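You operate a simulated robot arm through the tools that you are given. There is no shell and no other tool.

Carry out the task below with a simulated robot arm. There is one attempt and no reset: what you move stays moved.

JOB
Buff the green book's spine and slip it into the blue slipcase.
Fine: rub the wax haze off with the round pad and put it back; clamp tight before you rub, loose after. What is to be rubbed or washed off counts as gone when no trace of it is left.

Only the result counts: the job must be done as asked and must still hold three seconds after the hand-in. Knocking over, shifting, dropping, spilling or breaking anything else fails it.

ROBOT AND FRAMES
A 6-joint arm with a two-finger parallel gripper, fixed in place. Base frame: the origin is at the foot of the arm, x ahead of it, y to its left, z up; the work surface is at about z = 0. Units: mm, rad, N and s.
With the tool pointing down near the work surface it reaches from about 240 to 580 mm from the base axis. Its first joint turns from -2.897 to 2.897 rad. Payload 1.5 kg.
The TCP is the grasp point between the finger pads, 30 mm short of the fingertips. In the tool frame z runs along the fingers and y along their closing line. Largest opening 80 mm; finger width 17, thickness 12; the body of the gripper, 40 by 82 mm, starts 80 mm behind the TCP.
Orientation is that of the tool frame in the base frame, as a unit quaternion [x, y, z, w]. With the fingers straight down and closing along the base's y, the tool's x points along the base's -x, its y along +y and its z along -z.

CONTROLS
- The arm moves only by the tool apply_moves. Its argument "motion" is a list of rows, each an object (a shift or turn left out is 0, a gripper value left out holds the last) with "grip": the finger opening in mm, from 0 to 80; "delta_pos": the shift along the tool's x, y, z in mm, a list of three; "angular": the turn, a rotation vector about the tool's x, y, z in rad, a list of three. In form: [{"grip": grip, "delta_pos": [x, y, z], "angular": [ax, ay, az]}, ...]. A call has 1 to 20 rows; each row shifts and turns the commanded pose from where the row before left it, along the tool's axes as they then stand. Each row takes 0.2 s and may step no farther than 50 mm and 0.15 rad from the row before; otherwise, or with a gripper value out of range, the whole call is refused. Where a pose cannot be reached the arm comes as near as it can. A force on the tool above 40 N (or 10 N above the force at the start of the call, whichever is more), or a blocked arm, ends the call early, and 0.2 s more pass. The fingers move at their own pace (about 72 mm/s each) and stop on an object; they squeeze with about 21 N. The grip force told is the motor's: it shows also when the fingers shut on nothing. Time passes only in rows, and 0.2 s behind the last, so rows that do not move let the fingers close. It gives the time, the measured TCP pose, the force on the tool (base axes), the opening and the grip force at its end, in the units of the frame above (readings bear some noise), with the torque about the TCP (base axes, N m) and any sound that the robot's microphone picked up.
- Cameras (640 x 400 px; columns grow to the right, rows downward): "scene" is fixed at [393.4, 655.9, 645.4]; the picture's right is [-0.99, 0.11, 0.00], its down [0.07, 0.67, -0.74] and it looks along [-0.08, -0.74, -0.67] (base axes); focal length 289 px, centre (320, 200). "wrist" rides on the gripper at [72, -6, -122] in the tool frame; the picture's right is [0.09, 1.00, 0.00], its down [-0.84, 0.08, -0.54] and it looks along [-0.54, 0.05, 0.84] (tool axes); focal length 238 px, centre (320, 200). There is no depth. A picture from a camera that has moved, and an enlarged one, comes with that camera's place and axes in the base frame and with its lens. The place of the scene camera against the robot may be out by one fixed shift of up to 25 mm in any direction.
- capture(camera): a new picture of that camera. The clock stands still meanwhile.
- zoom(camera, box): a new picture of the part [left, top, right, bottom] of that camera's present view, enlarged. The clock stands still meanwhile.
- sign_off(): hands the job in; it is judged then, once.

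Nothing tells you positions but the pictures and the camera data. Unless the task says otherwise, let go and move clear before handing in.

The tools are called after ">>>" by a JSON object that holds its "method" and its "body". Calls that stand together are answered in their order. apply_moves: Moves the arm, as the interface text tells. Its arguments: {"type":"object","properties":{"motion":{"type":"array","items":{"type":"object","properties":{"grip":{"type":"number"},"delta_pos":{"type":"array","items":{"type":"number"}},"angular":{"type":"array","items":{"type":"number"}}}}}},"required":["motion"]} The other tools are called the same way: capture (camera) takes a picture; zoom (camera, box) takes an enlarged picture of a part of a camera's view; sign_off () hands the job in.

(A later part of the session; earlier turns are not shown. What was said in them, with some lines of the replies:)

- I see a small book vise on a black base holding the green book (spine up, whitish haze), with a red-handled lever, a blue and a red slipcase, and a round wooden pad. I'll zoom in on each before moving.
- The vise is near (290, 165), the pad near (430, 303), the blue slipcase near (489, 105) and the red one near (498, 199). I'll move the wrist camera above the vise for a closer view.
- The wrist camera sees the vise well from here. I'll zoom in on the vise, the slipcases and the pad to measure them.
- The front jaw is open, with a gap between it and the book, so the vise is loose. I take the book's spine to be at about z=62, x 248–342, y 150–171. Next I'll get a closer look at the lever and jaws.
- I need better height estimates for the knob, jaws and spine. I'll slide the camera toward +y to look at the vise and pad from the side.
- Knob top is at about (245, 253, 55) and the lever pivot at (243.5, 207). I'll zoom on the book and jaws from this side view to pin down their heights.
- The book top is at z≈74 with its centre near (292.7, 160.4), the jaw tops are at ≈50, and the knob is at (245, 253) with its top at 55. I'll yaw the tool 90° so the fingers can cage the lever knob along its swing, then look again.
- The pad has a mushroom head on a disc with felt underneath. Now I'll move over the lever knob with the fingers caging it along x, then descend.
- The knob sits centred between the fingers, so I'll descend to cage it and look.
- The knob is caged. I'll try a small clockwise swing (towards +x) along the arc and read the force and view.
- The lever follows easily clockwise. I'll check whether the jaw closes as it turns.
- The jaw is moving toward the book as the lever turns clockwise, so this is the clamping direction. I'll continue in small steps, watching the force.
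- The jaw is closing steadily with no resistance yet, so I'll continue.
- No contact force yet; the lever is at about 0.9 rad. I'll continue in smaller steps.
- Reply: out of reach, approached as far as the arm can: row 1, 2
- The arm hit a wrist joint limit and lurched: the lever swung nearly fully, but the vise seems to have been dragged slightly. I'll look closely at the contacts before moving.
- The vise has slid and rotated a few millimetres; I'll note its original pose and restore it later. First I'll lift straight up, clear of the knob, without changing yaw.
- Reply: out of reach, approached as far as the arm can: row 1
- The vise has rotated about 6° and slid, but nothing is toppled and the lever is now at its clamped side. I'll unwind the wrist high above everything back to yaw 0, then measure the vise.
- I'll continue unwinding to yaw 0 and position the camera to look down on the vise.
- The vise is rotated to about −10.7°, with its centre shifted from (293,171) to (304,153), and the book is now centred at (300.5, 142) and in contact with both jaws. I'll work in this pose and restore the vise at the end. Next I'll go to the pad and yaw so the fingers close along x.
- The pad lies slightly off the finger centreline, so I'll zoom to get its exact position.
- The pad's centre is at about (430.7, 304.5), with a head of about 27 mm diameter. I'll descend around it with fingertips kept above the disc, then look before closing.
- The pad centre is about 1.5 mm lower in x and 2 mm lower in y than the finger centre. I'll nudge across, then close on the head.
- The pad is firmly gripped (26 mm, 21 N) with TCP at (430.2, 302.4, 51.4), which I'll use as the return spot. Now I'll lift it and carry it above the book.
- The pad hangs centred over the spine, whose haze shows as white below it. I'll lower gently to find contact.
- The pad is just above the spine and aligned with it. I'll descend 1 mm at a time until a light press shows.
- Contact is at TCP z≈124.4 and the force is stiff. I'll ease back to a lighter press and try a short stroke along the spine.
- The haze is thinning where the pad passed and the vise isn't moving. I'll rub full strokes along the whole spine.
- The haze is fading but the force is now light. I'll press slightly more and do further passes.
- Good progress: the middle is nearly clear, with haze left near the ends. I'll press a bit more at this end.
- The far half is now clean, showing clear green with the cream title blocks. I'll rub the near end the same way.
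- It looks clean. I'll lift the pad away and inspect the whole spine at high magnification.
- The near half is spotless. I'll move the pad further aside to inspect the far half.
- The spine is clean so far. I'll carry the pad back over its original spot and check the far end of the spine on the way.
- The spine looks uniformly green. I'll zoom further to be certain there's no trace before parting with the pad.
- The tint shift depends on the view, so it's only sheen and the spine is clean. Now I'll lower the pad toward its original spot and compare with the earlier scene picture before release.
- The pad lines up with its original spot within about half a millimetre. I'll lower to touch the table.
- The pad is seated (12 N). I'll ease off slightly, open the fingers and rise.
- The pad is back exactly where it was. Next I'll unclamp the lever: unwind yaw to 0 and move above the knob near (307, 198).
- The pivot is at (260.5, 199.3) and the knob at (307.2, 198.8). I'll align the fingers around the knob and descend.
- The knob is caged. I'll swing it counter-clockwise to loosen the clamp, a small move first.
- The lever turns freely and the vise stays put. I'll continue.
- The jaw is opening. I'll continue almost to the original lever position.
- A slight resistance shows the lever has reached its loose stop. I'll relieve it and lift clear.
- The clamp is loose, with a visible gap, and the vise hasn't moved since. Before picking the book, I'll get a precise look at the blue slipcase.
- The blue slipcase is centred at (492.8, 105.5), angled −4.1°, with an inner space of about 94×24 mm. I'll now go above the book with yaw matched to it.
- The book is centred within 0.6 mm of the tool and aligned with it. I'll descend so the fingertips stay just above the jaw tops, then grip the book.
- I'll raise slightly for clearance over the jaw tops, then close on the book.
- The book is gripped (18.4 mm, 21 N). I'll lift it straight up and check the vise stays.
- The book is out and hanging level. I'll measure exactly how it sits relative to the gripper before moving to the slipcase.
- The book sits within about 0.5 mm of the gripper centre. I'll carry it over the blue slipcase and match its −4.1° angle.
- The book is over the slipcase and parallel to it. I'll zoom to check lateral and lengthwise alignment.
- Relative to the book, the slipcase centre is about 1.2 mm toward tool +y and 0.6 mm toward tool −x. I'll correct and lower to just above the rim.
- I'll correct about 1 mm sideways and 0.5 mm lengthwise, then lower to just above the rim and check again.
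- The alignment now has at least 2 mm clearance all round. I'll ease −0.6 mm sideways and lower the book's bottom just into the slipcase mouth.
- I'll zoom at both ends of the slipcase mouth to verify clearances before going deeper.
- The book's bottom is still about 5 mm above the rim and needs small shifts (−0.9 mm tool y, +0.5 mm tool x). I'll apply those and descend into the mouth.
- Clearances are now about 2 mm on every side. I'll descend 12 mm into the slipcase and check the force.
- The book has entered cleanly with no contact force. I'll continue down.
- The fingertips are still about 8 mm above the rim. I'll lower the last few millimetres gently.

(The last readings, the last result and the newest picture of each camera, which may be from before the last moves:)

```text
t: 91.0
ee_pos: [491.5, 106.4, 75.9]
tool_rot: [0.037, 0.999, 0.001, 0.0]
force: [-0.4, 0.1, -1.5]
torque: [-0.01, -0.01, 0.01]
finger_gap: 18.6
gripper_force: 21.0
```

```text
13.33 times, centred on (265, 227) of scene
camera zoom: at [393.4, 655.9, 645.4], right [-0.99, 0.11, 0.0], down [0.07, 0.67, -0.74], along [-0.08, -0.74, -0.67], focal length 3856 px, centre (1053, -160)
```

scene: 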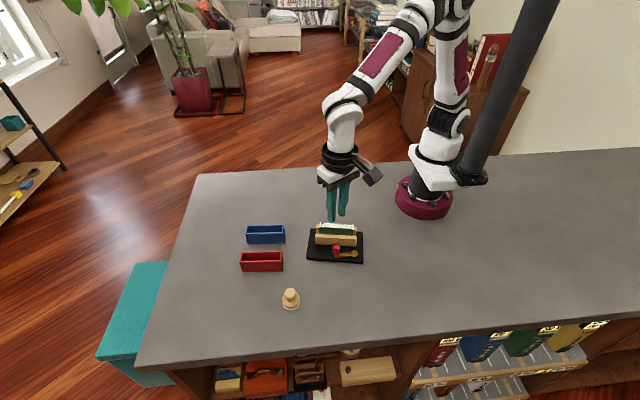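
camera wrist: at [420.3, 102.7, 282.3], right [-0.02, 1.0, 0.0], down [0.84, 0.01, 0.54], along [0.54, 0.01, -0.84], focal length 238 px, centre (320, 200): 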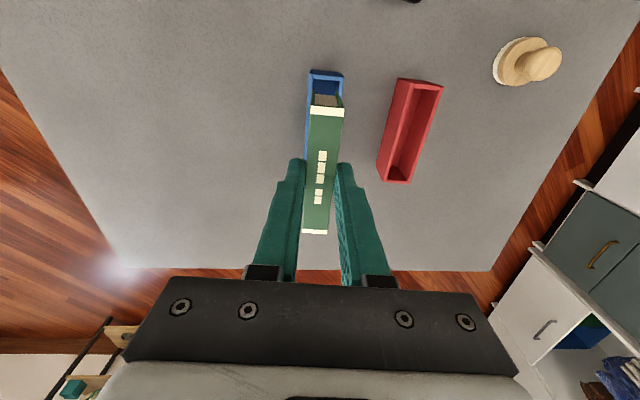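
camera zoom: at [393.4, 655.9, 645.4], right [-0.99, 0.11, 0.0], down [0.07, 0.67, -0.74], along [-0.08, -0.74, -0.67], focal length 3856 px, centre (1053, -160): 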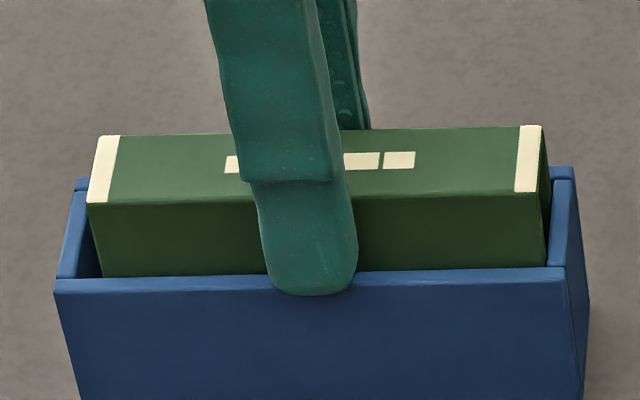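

Only a millimetre or two remains. I'll open the fingers so the book settles, then rise.

>>> {"method": "apply_moves", "body": {"motion": [{"grip": 22}, {"grip": 26}, {"grip": 30}, {"delta_pos": [0, 0, 0]}, {"delta_pos": [0, 0, -15]}, {"delta_pos": [0, 0, -40]}, {"delta_pos": [0, 0, -40]}, {"delta_pos": [0, 0, 0]}]}}

>>> {"method": "zoom", "body": {"camera": "scene", "box": [220, 200, 320, 280]}}

>>> {"method": "capture", "body": {"camera": "wrist"}}

```text
t: 92.8
ee_pos: [489.2, 106.5, 171.6]
tool_rot: [0.036, 0.999, 0.001, 0.0]
force: [-0.2, -0.4, 0.4]
torque: [0.03, 0.0, -0.04]
finger_gap: 30.0
gripper_force: 0.0
```

```text
5.00 times, centred on (270, 240) of scene
camera zoom: at [393.4, 655.9, 645.4], right [-0.99, 0.11, 0.0], down [0.07, 0.67, -0.74], along [-0.08, -0.74, -0.67], focal length 1446 px, centre (570, 0)
```

zoom: 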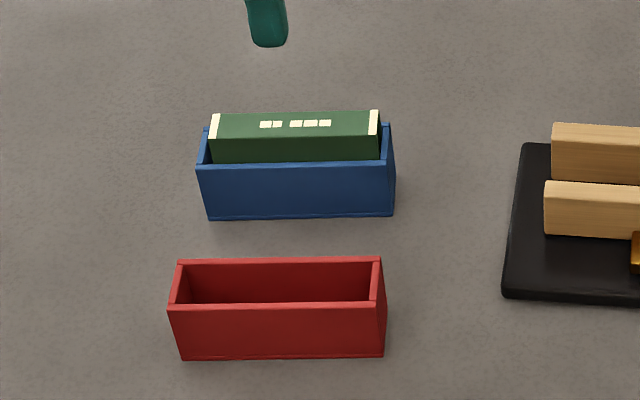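

```text
taken
camera wrist: at [416.6, 104.4, 293.9], right [-0.02, 1.0, 0.0], down [0.84, 0.01, 0.54], along [0.54, 0.01, -0.84], focal length 238 px, centre (320, 200)
```

wrist: 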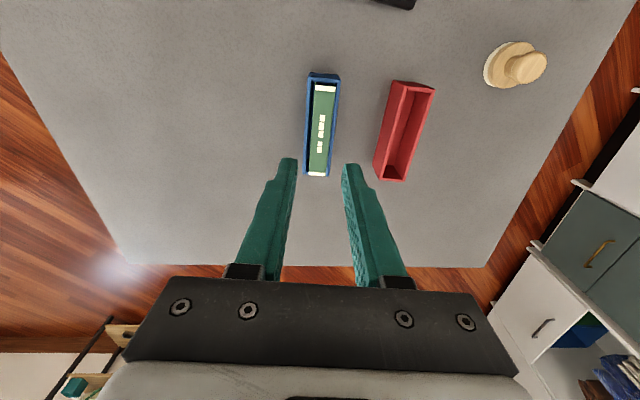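

The book is in the blue slipcase. I'll check it's fully seated and that neither slipcase moved, using the same view box as before.

>>> {"method": "zoom", "body": {"camera": "scene", "box": [230, 215, 310, 315]}}

>>> {"method": "zoom", "body": {"camera": "scene", "box": [255, 215, 303, 250]}}

>>> {"method": "zoom", "body": {"camera": "wrist", "box": [285, 60, 365, 190]}}

```text
4.00 times, centred on (270, 265) of scene
camera zoom: at [393.4, 655.9, 645.4], right [-0.99, 0.11, 0.0], down [0.07, 0.67, -0.74], along [-0.08, -0.74, -0.67], focal length 1157 px, centre (520, -60)
```

zoom: 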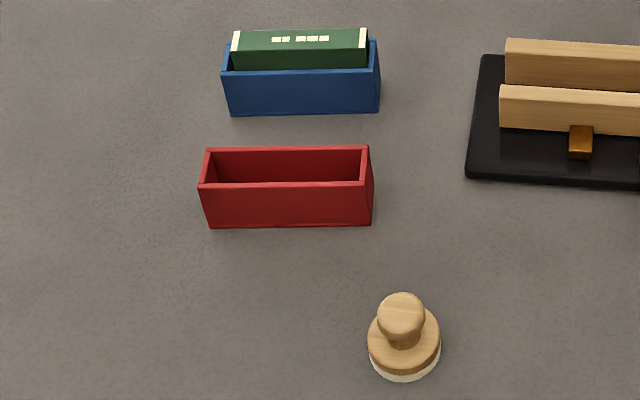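

```text
11.43 times, centred on (279, 232) of scene
camera zoom: at [393.4, 655.9, 645.4], right [-0.99, 0.11, 0.0], down [0.07, 0.67, -0.74], along [-0.08, -0.74, -0.67], focal length 3306 px, centre (789, -171)
```

zoom: 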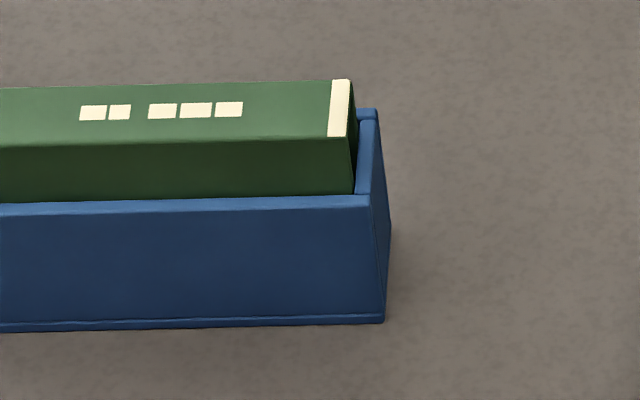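

```text
3.08 times, centred on (325, 125) of wrist
camera zoom: at [416.6, 104.4, 293.9], right [-0.02, 1.0, 0.0], down [0.84, 0.01, 0.54], along [0.54, 0.01, -0.84], focal length 733 px, centre (305, 431)
```

zoom: 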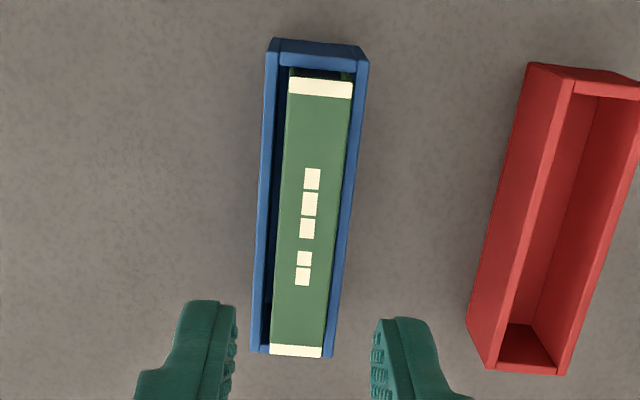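

The book is seated spine-up in the blue slipcase, and both slipcases and the pad are unmoved. Now I'll restore the vise to its original pose, first looking at it from above to plan gripping its fixed back jaw.

>>> {"method": "apply_moves", "body": {"motion": [{"delta_pos": [36, 15.8, -4]}, {"delta_pos": [36, 15.8, -4]}, {"delta_pos": [36, 15.8, -4]}, {"delta_pos": [36, 15.8, -4]}, {"delta_pos": [36, 15.8, -4]}, {"angular": [0, 0, 0.115]}, {"delta_pos": [0, 0, 0]}, {"delta_pos": [0, 0, 0]}]}}

>>> {"method": "capture", "body": {"camera": "wrist"}}

>>> {"method": "zoom", "body": {"camera": "wrist", "box": [230, 20, 410, 170]}}

>>> {"method": "zoom", "body": {"camera": "scene", "box": [300, 215, 390, 285]}}

```text
t: 94.6
ee_pos: [316.8, 197.6, 189.7]
tool_rot: [0.094, 0.996, 0.001, 0.0]
force: [-0.3, -0.1, 0.0]
torque: [0.01, -0.02, 0.02]
finger_gap: 30.0
gripper_force: 0.0
```

```text
taken
camera wrist: at [245.1, 204.4, 311.0], right [0.1, 1.0, 0.0], down [0.84, -0.08, 0.54], along [0.54, -0.05, -0.84], focal length 238 px, centre (320, 200)
```

wrist: 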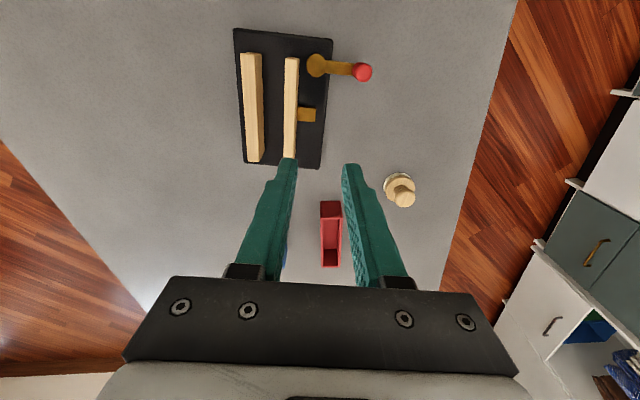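

```text
2.67 times, centred on (320, 95) of wrist
camera zoom: at [245.1, 204.4, 311.0], right [0.1, 1.0, 0.0], down [0.84, -0.08, 0.54], along [0.54, -0.05, -0.84], focal length 636 px, centre (320, 480)
```

zoom: 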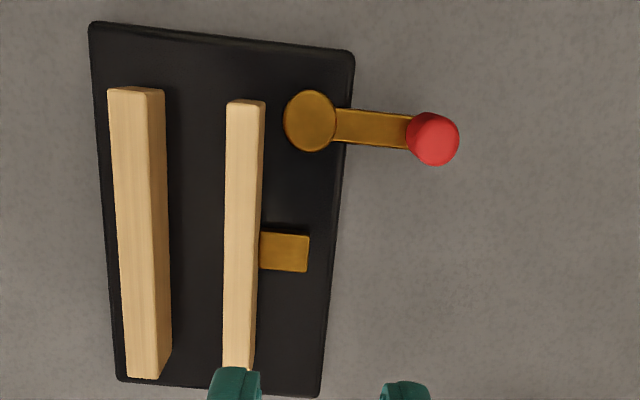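

```text
5.71 times, centred on (345, 250) of scene
camera zoom: at [393.4, 655.9, 645.4], right [-0.99, 0.11, 0.0], down [0.07, 0.67, -0.74], along [-0.08, -0.74, -0.67], focal length 1653 px, centre (177, -86)
```

zoom: 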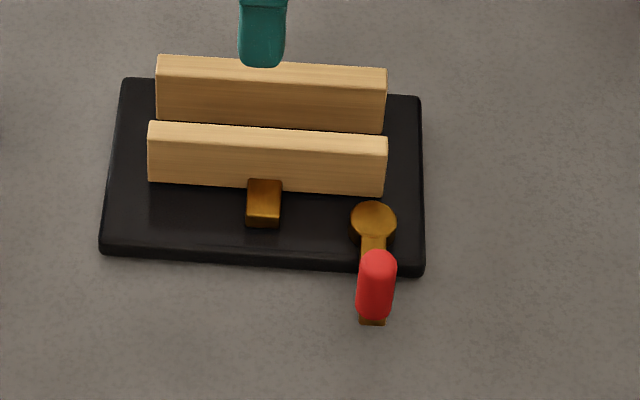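

The vise needs about (−5.6, +14.8) mm and +9.5° to return to its original pose. The back jaw centre is near (298, 126); I'll move over it and look before descending.

>>> {"method": "apply_moves", "body": {"motion": [{"grip": 28, "delta_pos": [2.6, -37, 0]}, {"delta_pos": [2.6, -37.2, 0]}, {"delta_pos": [0, 0, 35]}, {"delta_pos": [0, 0, 35]}, {"delta_pos": [0, 0, 15]}, {"delta_pos": [0, 0, 0]}]}}

>>> {"method": "capture", "body": {"camera": "wrist"}}

>>> {"method": "zoom", "body": {"camera": "wrist", "box": [240, 60, 420, 220]}}

```text
t: 96.0
ee_pos: [300.3, 125.9, 106.8]
tool_rot: [0.094, 0.996, 0.002, 0.0]
force: [0.1, -0.2, 0.2]
torque: [-0.01, -0.04, -0.03]
finger_gap: 28.0
gripper_force: 0.1
```

```text
taken
camera wrist: at [228.4, 132.8, 228.8], right [0.1, 1.0, 0.0], down [0.84, -0.08, 0.54], along [0.54, -0.05, -0.84], focal length 238 px, centre (320, 200)
```

wrist: 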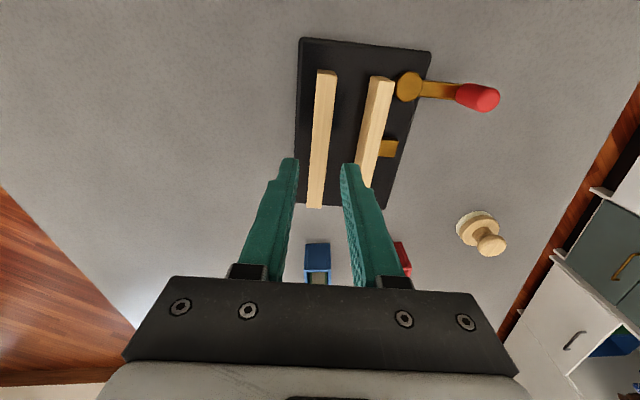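

```text
2.50 times, centred on (330, 140) of wrist
camera zoom: at [228.4, 132.8, 228.8], right [0.1, 1.0, 0.0], down [0.84, -0.08, 0.54], along [0.54, -0.05, -0.84], focal length 596 px, centre (295, 350)
```

zoom: 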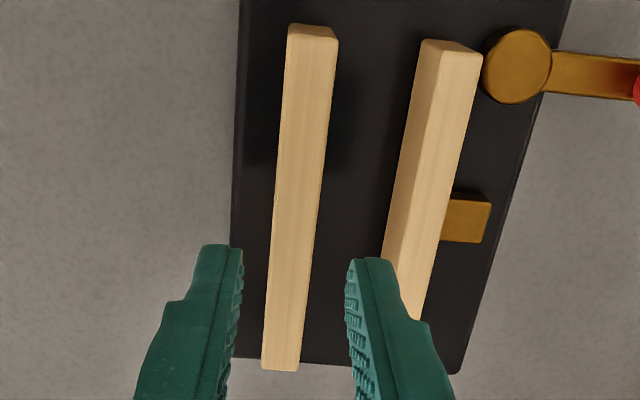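

The jaw is centred between the fingers and aligned. I'll descend and grip it.

>>> {"method": "apply_moves", "body": {"motion": [{"delta_pos": [0, 0, 20]}, {"delta_pos": [0, 0, 20]}, {"delta_pos": [0, 0, 8]}, {"delta_pos": [0, 0, 0]}, {"grip": 18}, {"grip": 10}, {"grip": 6}, {"grip": 6}]}}

>>> {"method": "zoom", "body": {"camera": "wrist", "box": [220, 40, 440, 240]}}

>>> {"method": "zoom", "body": {"camera": "scene", "box": [300, 215, 390, 285]}}

```text
t: 97.8
ee_pos: [299.2, 125.4, 56.9]
tool_rot: [0.095, 0.996, 0.001, 0.0]
force: [1.8, -8.5, 0.4]
torque: [-0.34, -0.06, -0.17]
finger_gap: 13.9
gripper_force: 20.9
```

```text
2.00 times, centred on (330, 140) of wrist
camera zoom: at [227.4, 132.9, 179.6], right [0.1, 1.0, 0.0], down [0.84, -0.08, 0.54], along [0.54, -0.05, -0.84], focal length 477 px, centre (300, 320)
```

zoom: 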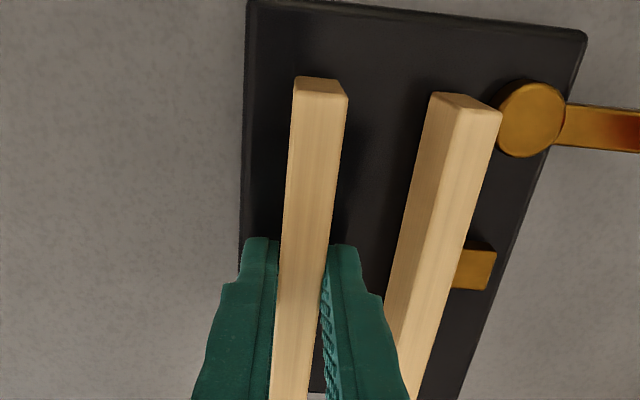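

```text
5.71 times, centred on (345, 250) of scene
camera zoom: at [393.4, 655.9, 645.4], right [-0.99, 0.11, 0.0], down [0.07, 0.67, -0.74], along [-0.08, -0.74, -0.67], focal length 1653 px, centre (177, -86)
```

zoom: 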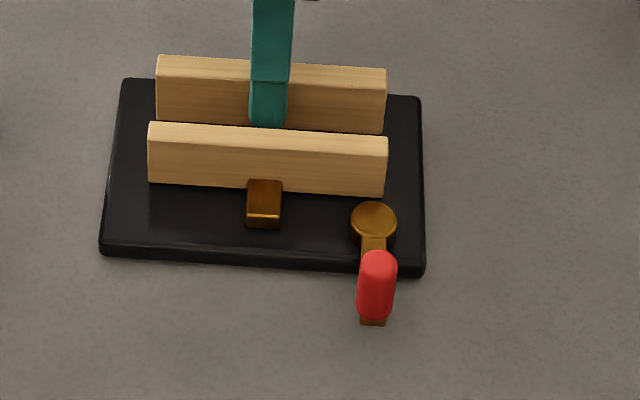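

I have a firm grip on the fixed jaw. I'll drag and rotate the vise back halfway, gently, and check.

>>> {"method": "apply_moves", "body": {"motion": [{"delta_pos": [0.6, 1.45, 0], "angular": [0, 0, -0.0165]}, {"delta_pos": [0.6, 1.45, 0], "angular": [0, 0, -0.0165]}, {"delta_pos": [0.6, 1.45, 0], "angular": [0, 0, -0.0165]}, {"delta_pos": [0.6, 1.45, 0], "angular": [0, 0, -0.0165]}, {"delta_pos": [0.6, 1.45, 0], "angular": [0, 0, -0.0165]}, {"delta_pos": [0, 0, 0]}]}}

>>> {"method": "zoom", "body": {"camera": "scene", "box": [300, 215, 390, 285]}}

>>> {"method": "zoom", "body": {"camera": "wrist", "box": [220, 40, 440, 240]}}

```text
t: 99.2
ee_pos: [298.6, 133.8, 59.4]
tool_rot: [0.053, 0.999, 0.001, 0.001]
force: [0.5, -0.4, -0.1]
torque: [-0.45, 0.06, 0.0]
finger_gap: 13.8
gripper_force: 20.8
```

```text
5.71 times, centred on (345, 250) of scene
camera zoom: at [393.4, 655.9, 645.4], right [-0.99, 0.11, 0.0], down [0.07, 0.67, -0.74], along [-0.08, -0.74, -0.67], focal length 1653 px, centre (177, -86)
```

zoom: 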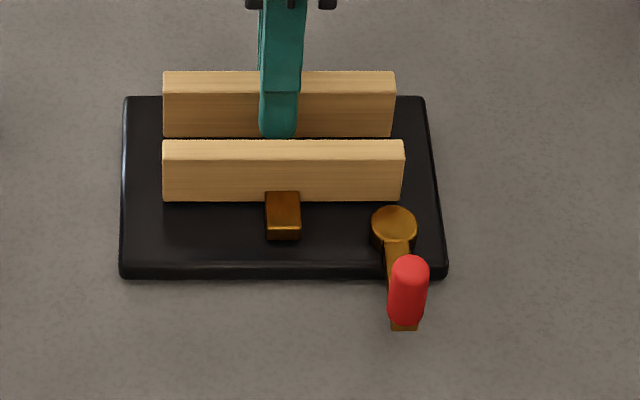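

```text
2.00 times, centred on (330, 140) of wrist
camera zoom: at [224.6, 134.3, 180.6], right [0.01, 1.0, 0.0], down [0.84, -0.01, 0.54], along [0.54, 0.0, -0.84], focal length 477 px, centre (300, 320)
```

zoom: 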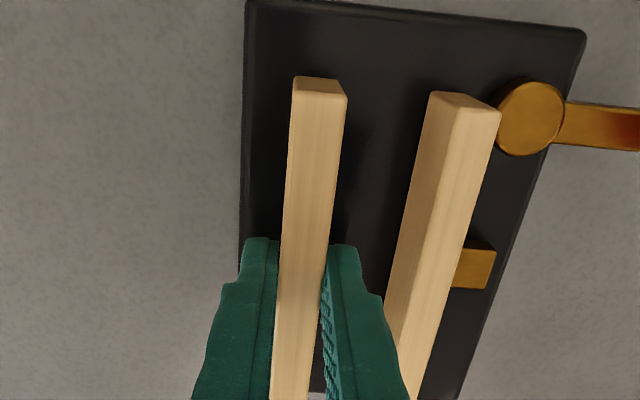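

The vise moves rigidly with the grip. I'll continue with the remaining rotation and translation.

>>> {"method": "apply_moves", "body": {"motion": [{"delta_pos": [0.58, 1.3, 0], "angular": [0, 0, -0.0138]}, {"delta_pos": [0.58, 1.3, 0], "angular": [0, 0, -0.0138]}, {"delta_pos": [0.58, 1.3, 0], "angular": [0, 0, -0.0138]}, {"delta_pos": [0.58, 1.3, 0], "angular": [0, 0, -0.0138]}, {"delta_pos": [0.58, 1.3, 0], "angular": [0, 0, -0.0138]}, {"delta_pos": [0.58, 1.3, 0], "angular": [0, 0, -0.0138]}, {"delta_pos": [0, 0, 0]}]}}

>>> {"method": "zoom", "body": {"camera": "scene", "box": [300, 215, 390, 285]}}

>>> {"method": "zoom", "body": {"camera": "scene", "box": [220, 200, 400, 320]}}

```text
t: 100.8
ee_pos: [295.3, 142.6, 59.3]
tool_rot: [0.012, 1.0, 0.001, 0.001]
force: [7.5, -6.4, 0.2]
torque: [-0.25, -0.11, -0.35]
finger_gap: 14.0
gripper_force: 21.1
```

```text
5.71 times, centred on (345, 250) of scene
camera zoom: at [393.4, 655.9, 645.4], right [-0.99, 0.11, 0.0], down [0.07, 0.67, -0.74], along [-0.08, -0.74, -0.67], focal length 1653 px, centre (177, -86)
```

zoom: 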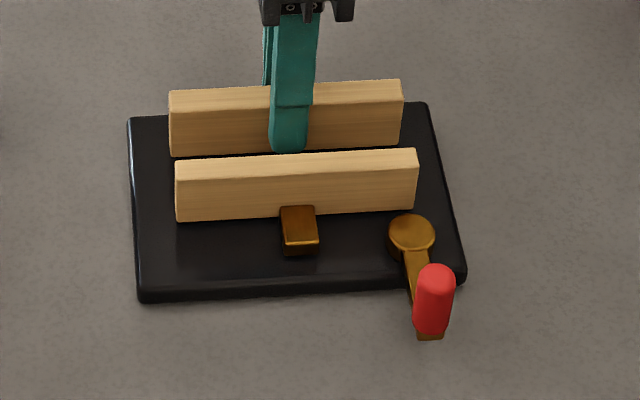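

```text
3.33 times, centred on (310, 260) of scene
camera zoom: at [393.4, 655.9, 645.4], right [-0.99, 0.11, 0.0], down [0.07, 0.67, -0.74], along [-0.08, -0.74, -0.67], focal length 964 px, centre (353, 0)
```

zoom: 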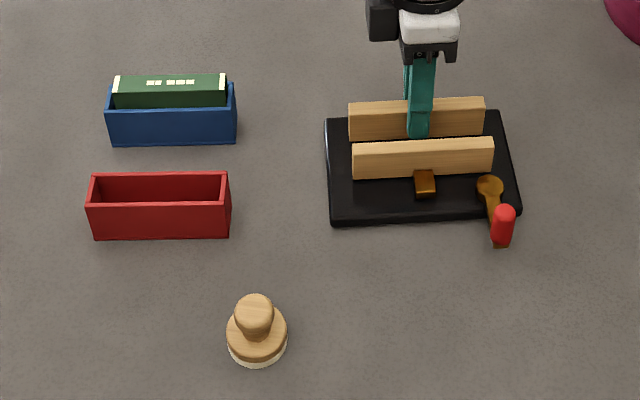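

It's nearly in place; it needs about 1.6 mm toward −x and a hair more rotation. I'll apply a fine correction.

>>> {"method": "apply_moves", "body": {"motion": [{"delta_pos": [0.8, 0.1, 0], "angular": [0, 0, -0.006]}, {"delta_pos": [0.8, 0.1, 0], "angular": [0, 0, -0.005]}, {"delta_pos": [0, 0, 0]}]}}

>>> {"method": "zoom", "body": {"camera": "scene", "box": [300, 215, 390, 285]}}

```text
t: 101.6
ee_pos: [294.2, 142.3, 58.6]
tool_rot: [0.006, 1.0, 0.002, 0.001]
force: [8.5, 5.5, 0.2]
torque: [-0.1, -0.31, -0.31]
finger_gap: 13.8
gripper_force: 21.2
```

```text
5.71 times, centred on (345, 250) of scene
camera zoom: at [393.4, 655.9, 645.4], right [-0.99, 0.11, 0.0], down [0.07, 0.67, -0.74], along [-0.08, -0.74, -0.67], focal length 1653 px, centre (177, -86)
```

zoom: 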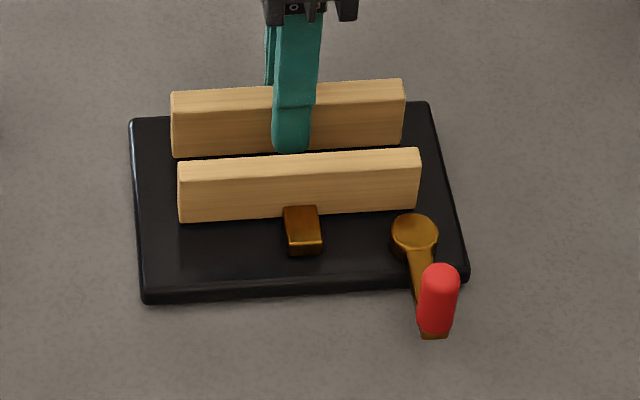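

The vise now matches its original picture within about a pixel. I'll release the jaw, rise and compare again.

>>> {"method": "apply_moves", "body": {"motion": [{"grip": 18}, {"grip": 26}, {"grip": 26}, {"delta_pos": [0, 0, -15]}, {"delta_pos": [0, 0, -30]}, {"delta_pos": [0, 0, -40]}, {"delta_pos": [0, 0, -40]}, {"delta_pos": [0, 0, 0]}]}}

>>> {"method": "zoom", "body": {"camera": "scene", "box": [300, 215, 390, 285]}}

>>> {"method": "zoom", "body": {"camera": "scene", "box": [220, 200, 400, 320]}}

>>> {"method": "capture", "body": {"camera": "wrist"}}

```text
t: 103.4
ee_pos: [292.9, 144.8, 185.7]
tool_rot: [0.007, 1.0, 0.002, 0.001]
force: [0.1, -0.6, -0.1]
torque: [-0.05, -0.02, 0.0]
finger_gap: 26.0
gripper_force: 0.0
```

```text
5.71 times, centred on (345, 250) of scene
camera zoom: at [393.4, 655.9, 645.4], right [-0.99, 0.11, 0.0], down [0.07, 0.67, -0.74], along [-0.08, -0.74, -0.67], focal length 1653 px, centre (177, -86)
```

zoom: 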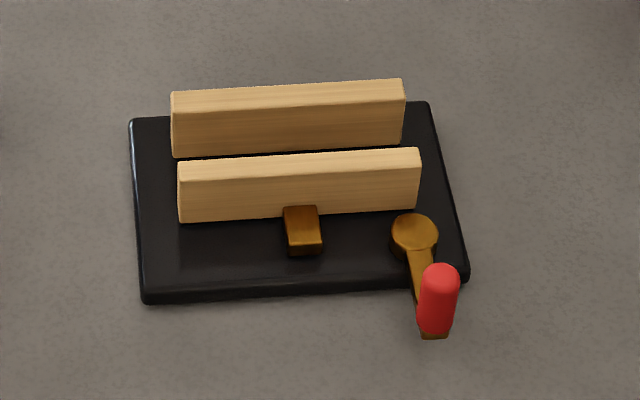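

```text
3.33 times, centred on (310, 260) of scene
camera zoom: at [393.4, 655.9, 645.4], right [-0.99, 0.11, 0.0], down [0.07, 0.67, -0.74], along [-0.08, -0.74, -0.67], focal length 964 px, centre (353, 0)
```

zoom: 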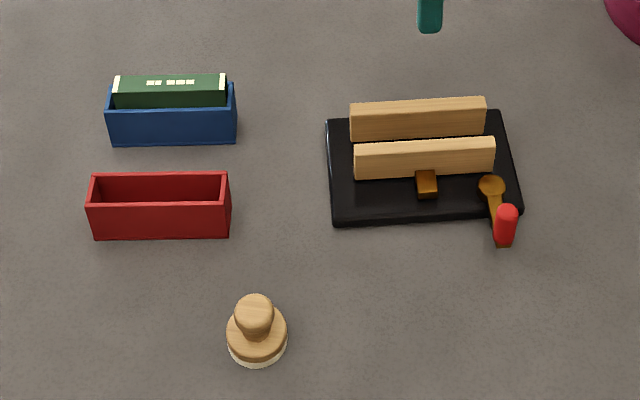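

```text
taken
camera wrist: at [221.3, 138.4, 306.5], right [-0.08, 1.0, 0.0], down [0.84, 0.07, 0.54], along [0.54, 0.05, -0.84], focal length 238 px, centre (320, 200)
```

wrist: 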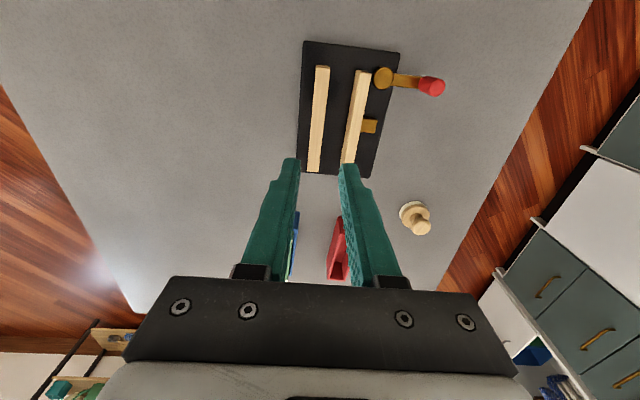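

Everything matches its starting place. A last check that the book has dropped fully to the slipcase floor and the spine is clean.

>>> {"method": "zoom", "body": {"camera": "scene", "box": [250, 212, 280, 242]}}

>>> {"method": "zoom", "body": {"camera": "scene", "box": [268, 212, 298, 242]}}

```text
13.33 times, centred on (265, 227) of scene
camera zoom: at [393.4, 655.9, 645.4], right [-0.99, 0.11, 0.0], down [0.07, 0.67, -0.74], along [-0.08, -0.74, -0.67], focal length 3856 px, centre (1053, -160)
```

zoom: 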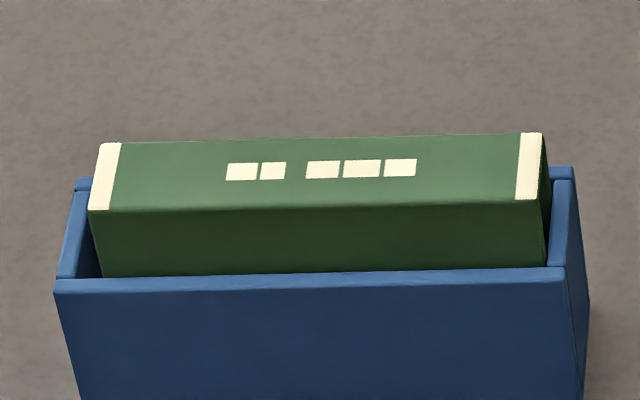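

```text
13.33 times, centred on (283, 227) of scene
camera zoom: at [393.4, 655.9, 645.4], right [-0.99, 0.11, 0.0], down [0.07, 0.67, -0.74], along [-0.08, -0.74, -0.67], focal length 3856 px, centre (813, -160)
```

zoom: 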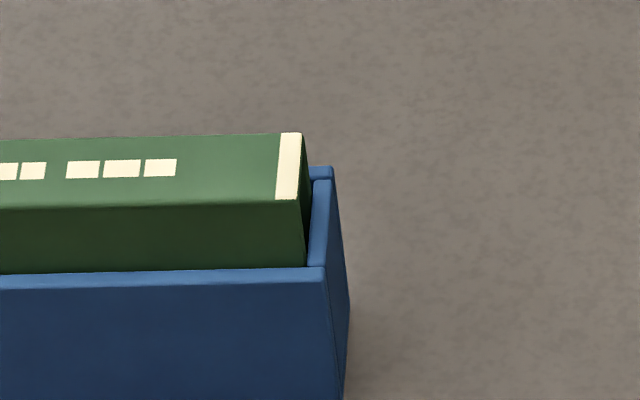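

The book dropped evenly about 2 mm onto the slipcase floor, its spine is clean, and nothing else is out of place. I'll raise the arm well clear and hand in.

>>> {"method": "apply_moves", "body": {"motion": [{"delta_pos": [0, 0, -45]}, {"delta_pos": [0, 0, -45]}, {"delta_pos": [0, 0, -30]}, {"delta_pos": [0, 0, 0]}]}}

>>> {"method": "capture", "body": {"camera": "scene"}}

```text
t: 104.4
ee_pos: [291.4, 144.4, 306.0]
tool_rot: [0.007, 1.0, 0.001, 0.001]
force: [0.3, 0.0, 0.1]
torque: [0.02, -0.01, 0.01]
finger_gap: 26.1
gripper_force: 0.1
```

```text
taken
```

scene: 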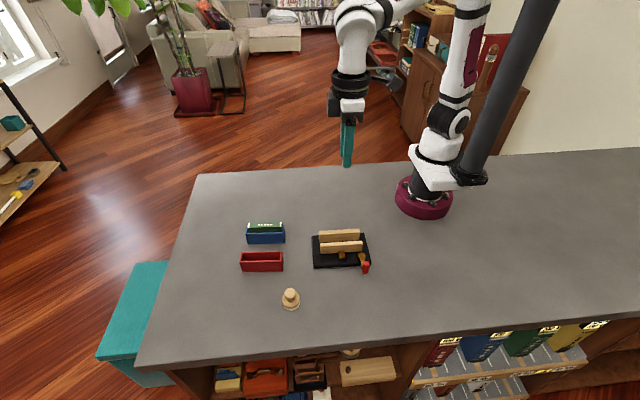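

The arm is clear. The book is in the blue slipcase, the pad is back in its place, the vise is loose and back where it began, and the red slipcase is untouched. I'm handing in.

>>> {"method": "sign_off", "body": {}}

```text
The job is handed in.
```

I buffed the green book's spine clean and slipped it into the blue slipcase. I handed the job in, but no verdict came back.

- **Spine:** the vise was clamped before I rubbed and loosened afterwards. At high zoom no haze is left; a slight sheen changes with the viewing angle.
- **Book:** it sits spine-up on the slipcase floor, level at both ends, and the slipcase did not move.
- **Pad:** it is back on its original spot, within about half a millimetre.
- **Vise:** I knocked it out of place. While I was clamping, the arm hit a wrist joint limit and dragged it about 20 mm and 9°. After the book was out I pulled it back by its fixed jaw. It now matches the starting picture to within about 1 mm, and its lever is back at the loose stop.
- **Red slipcase:** it was not touched.

If the judging counts the vise having been shifted at any point, rather than where it ended up, that slip could count against the job.
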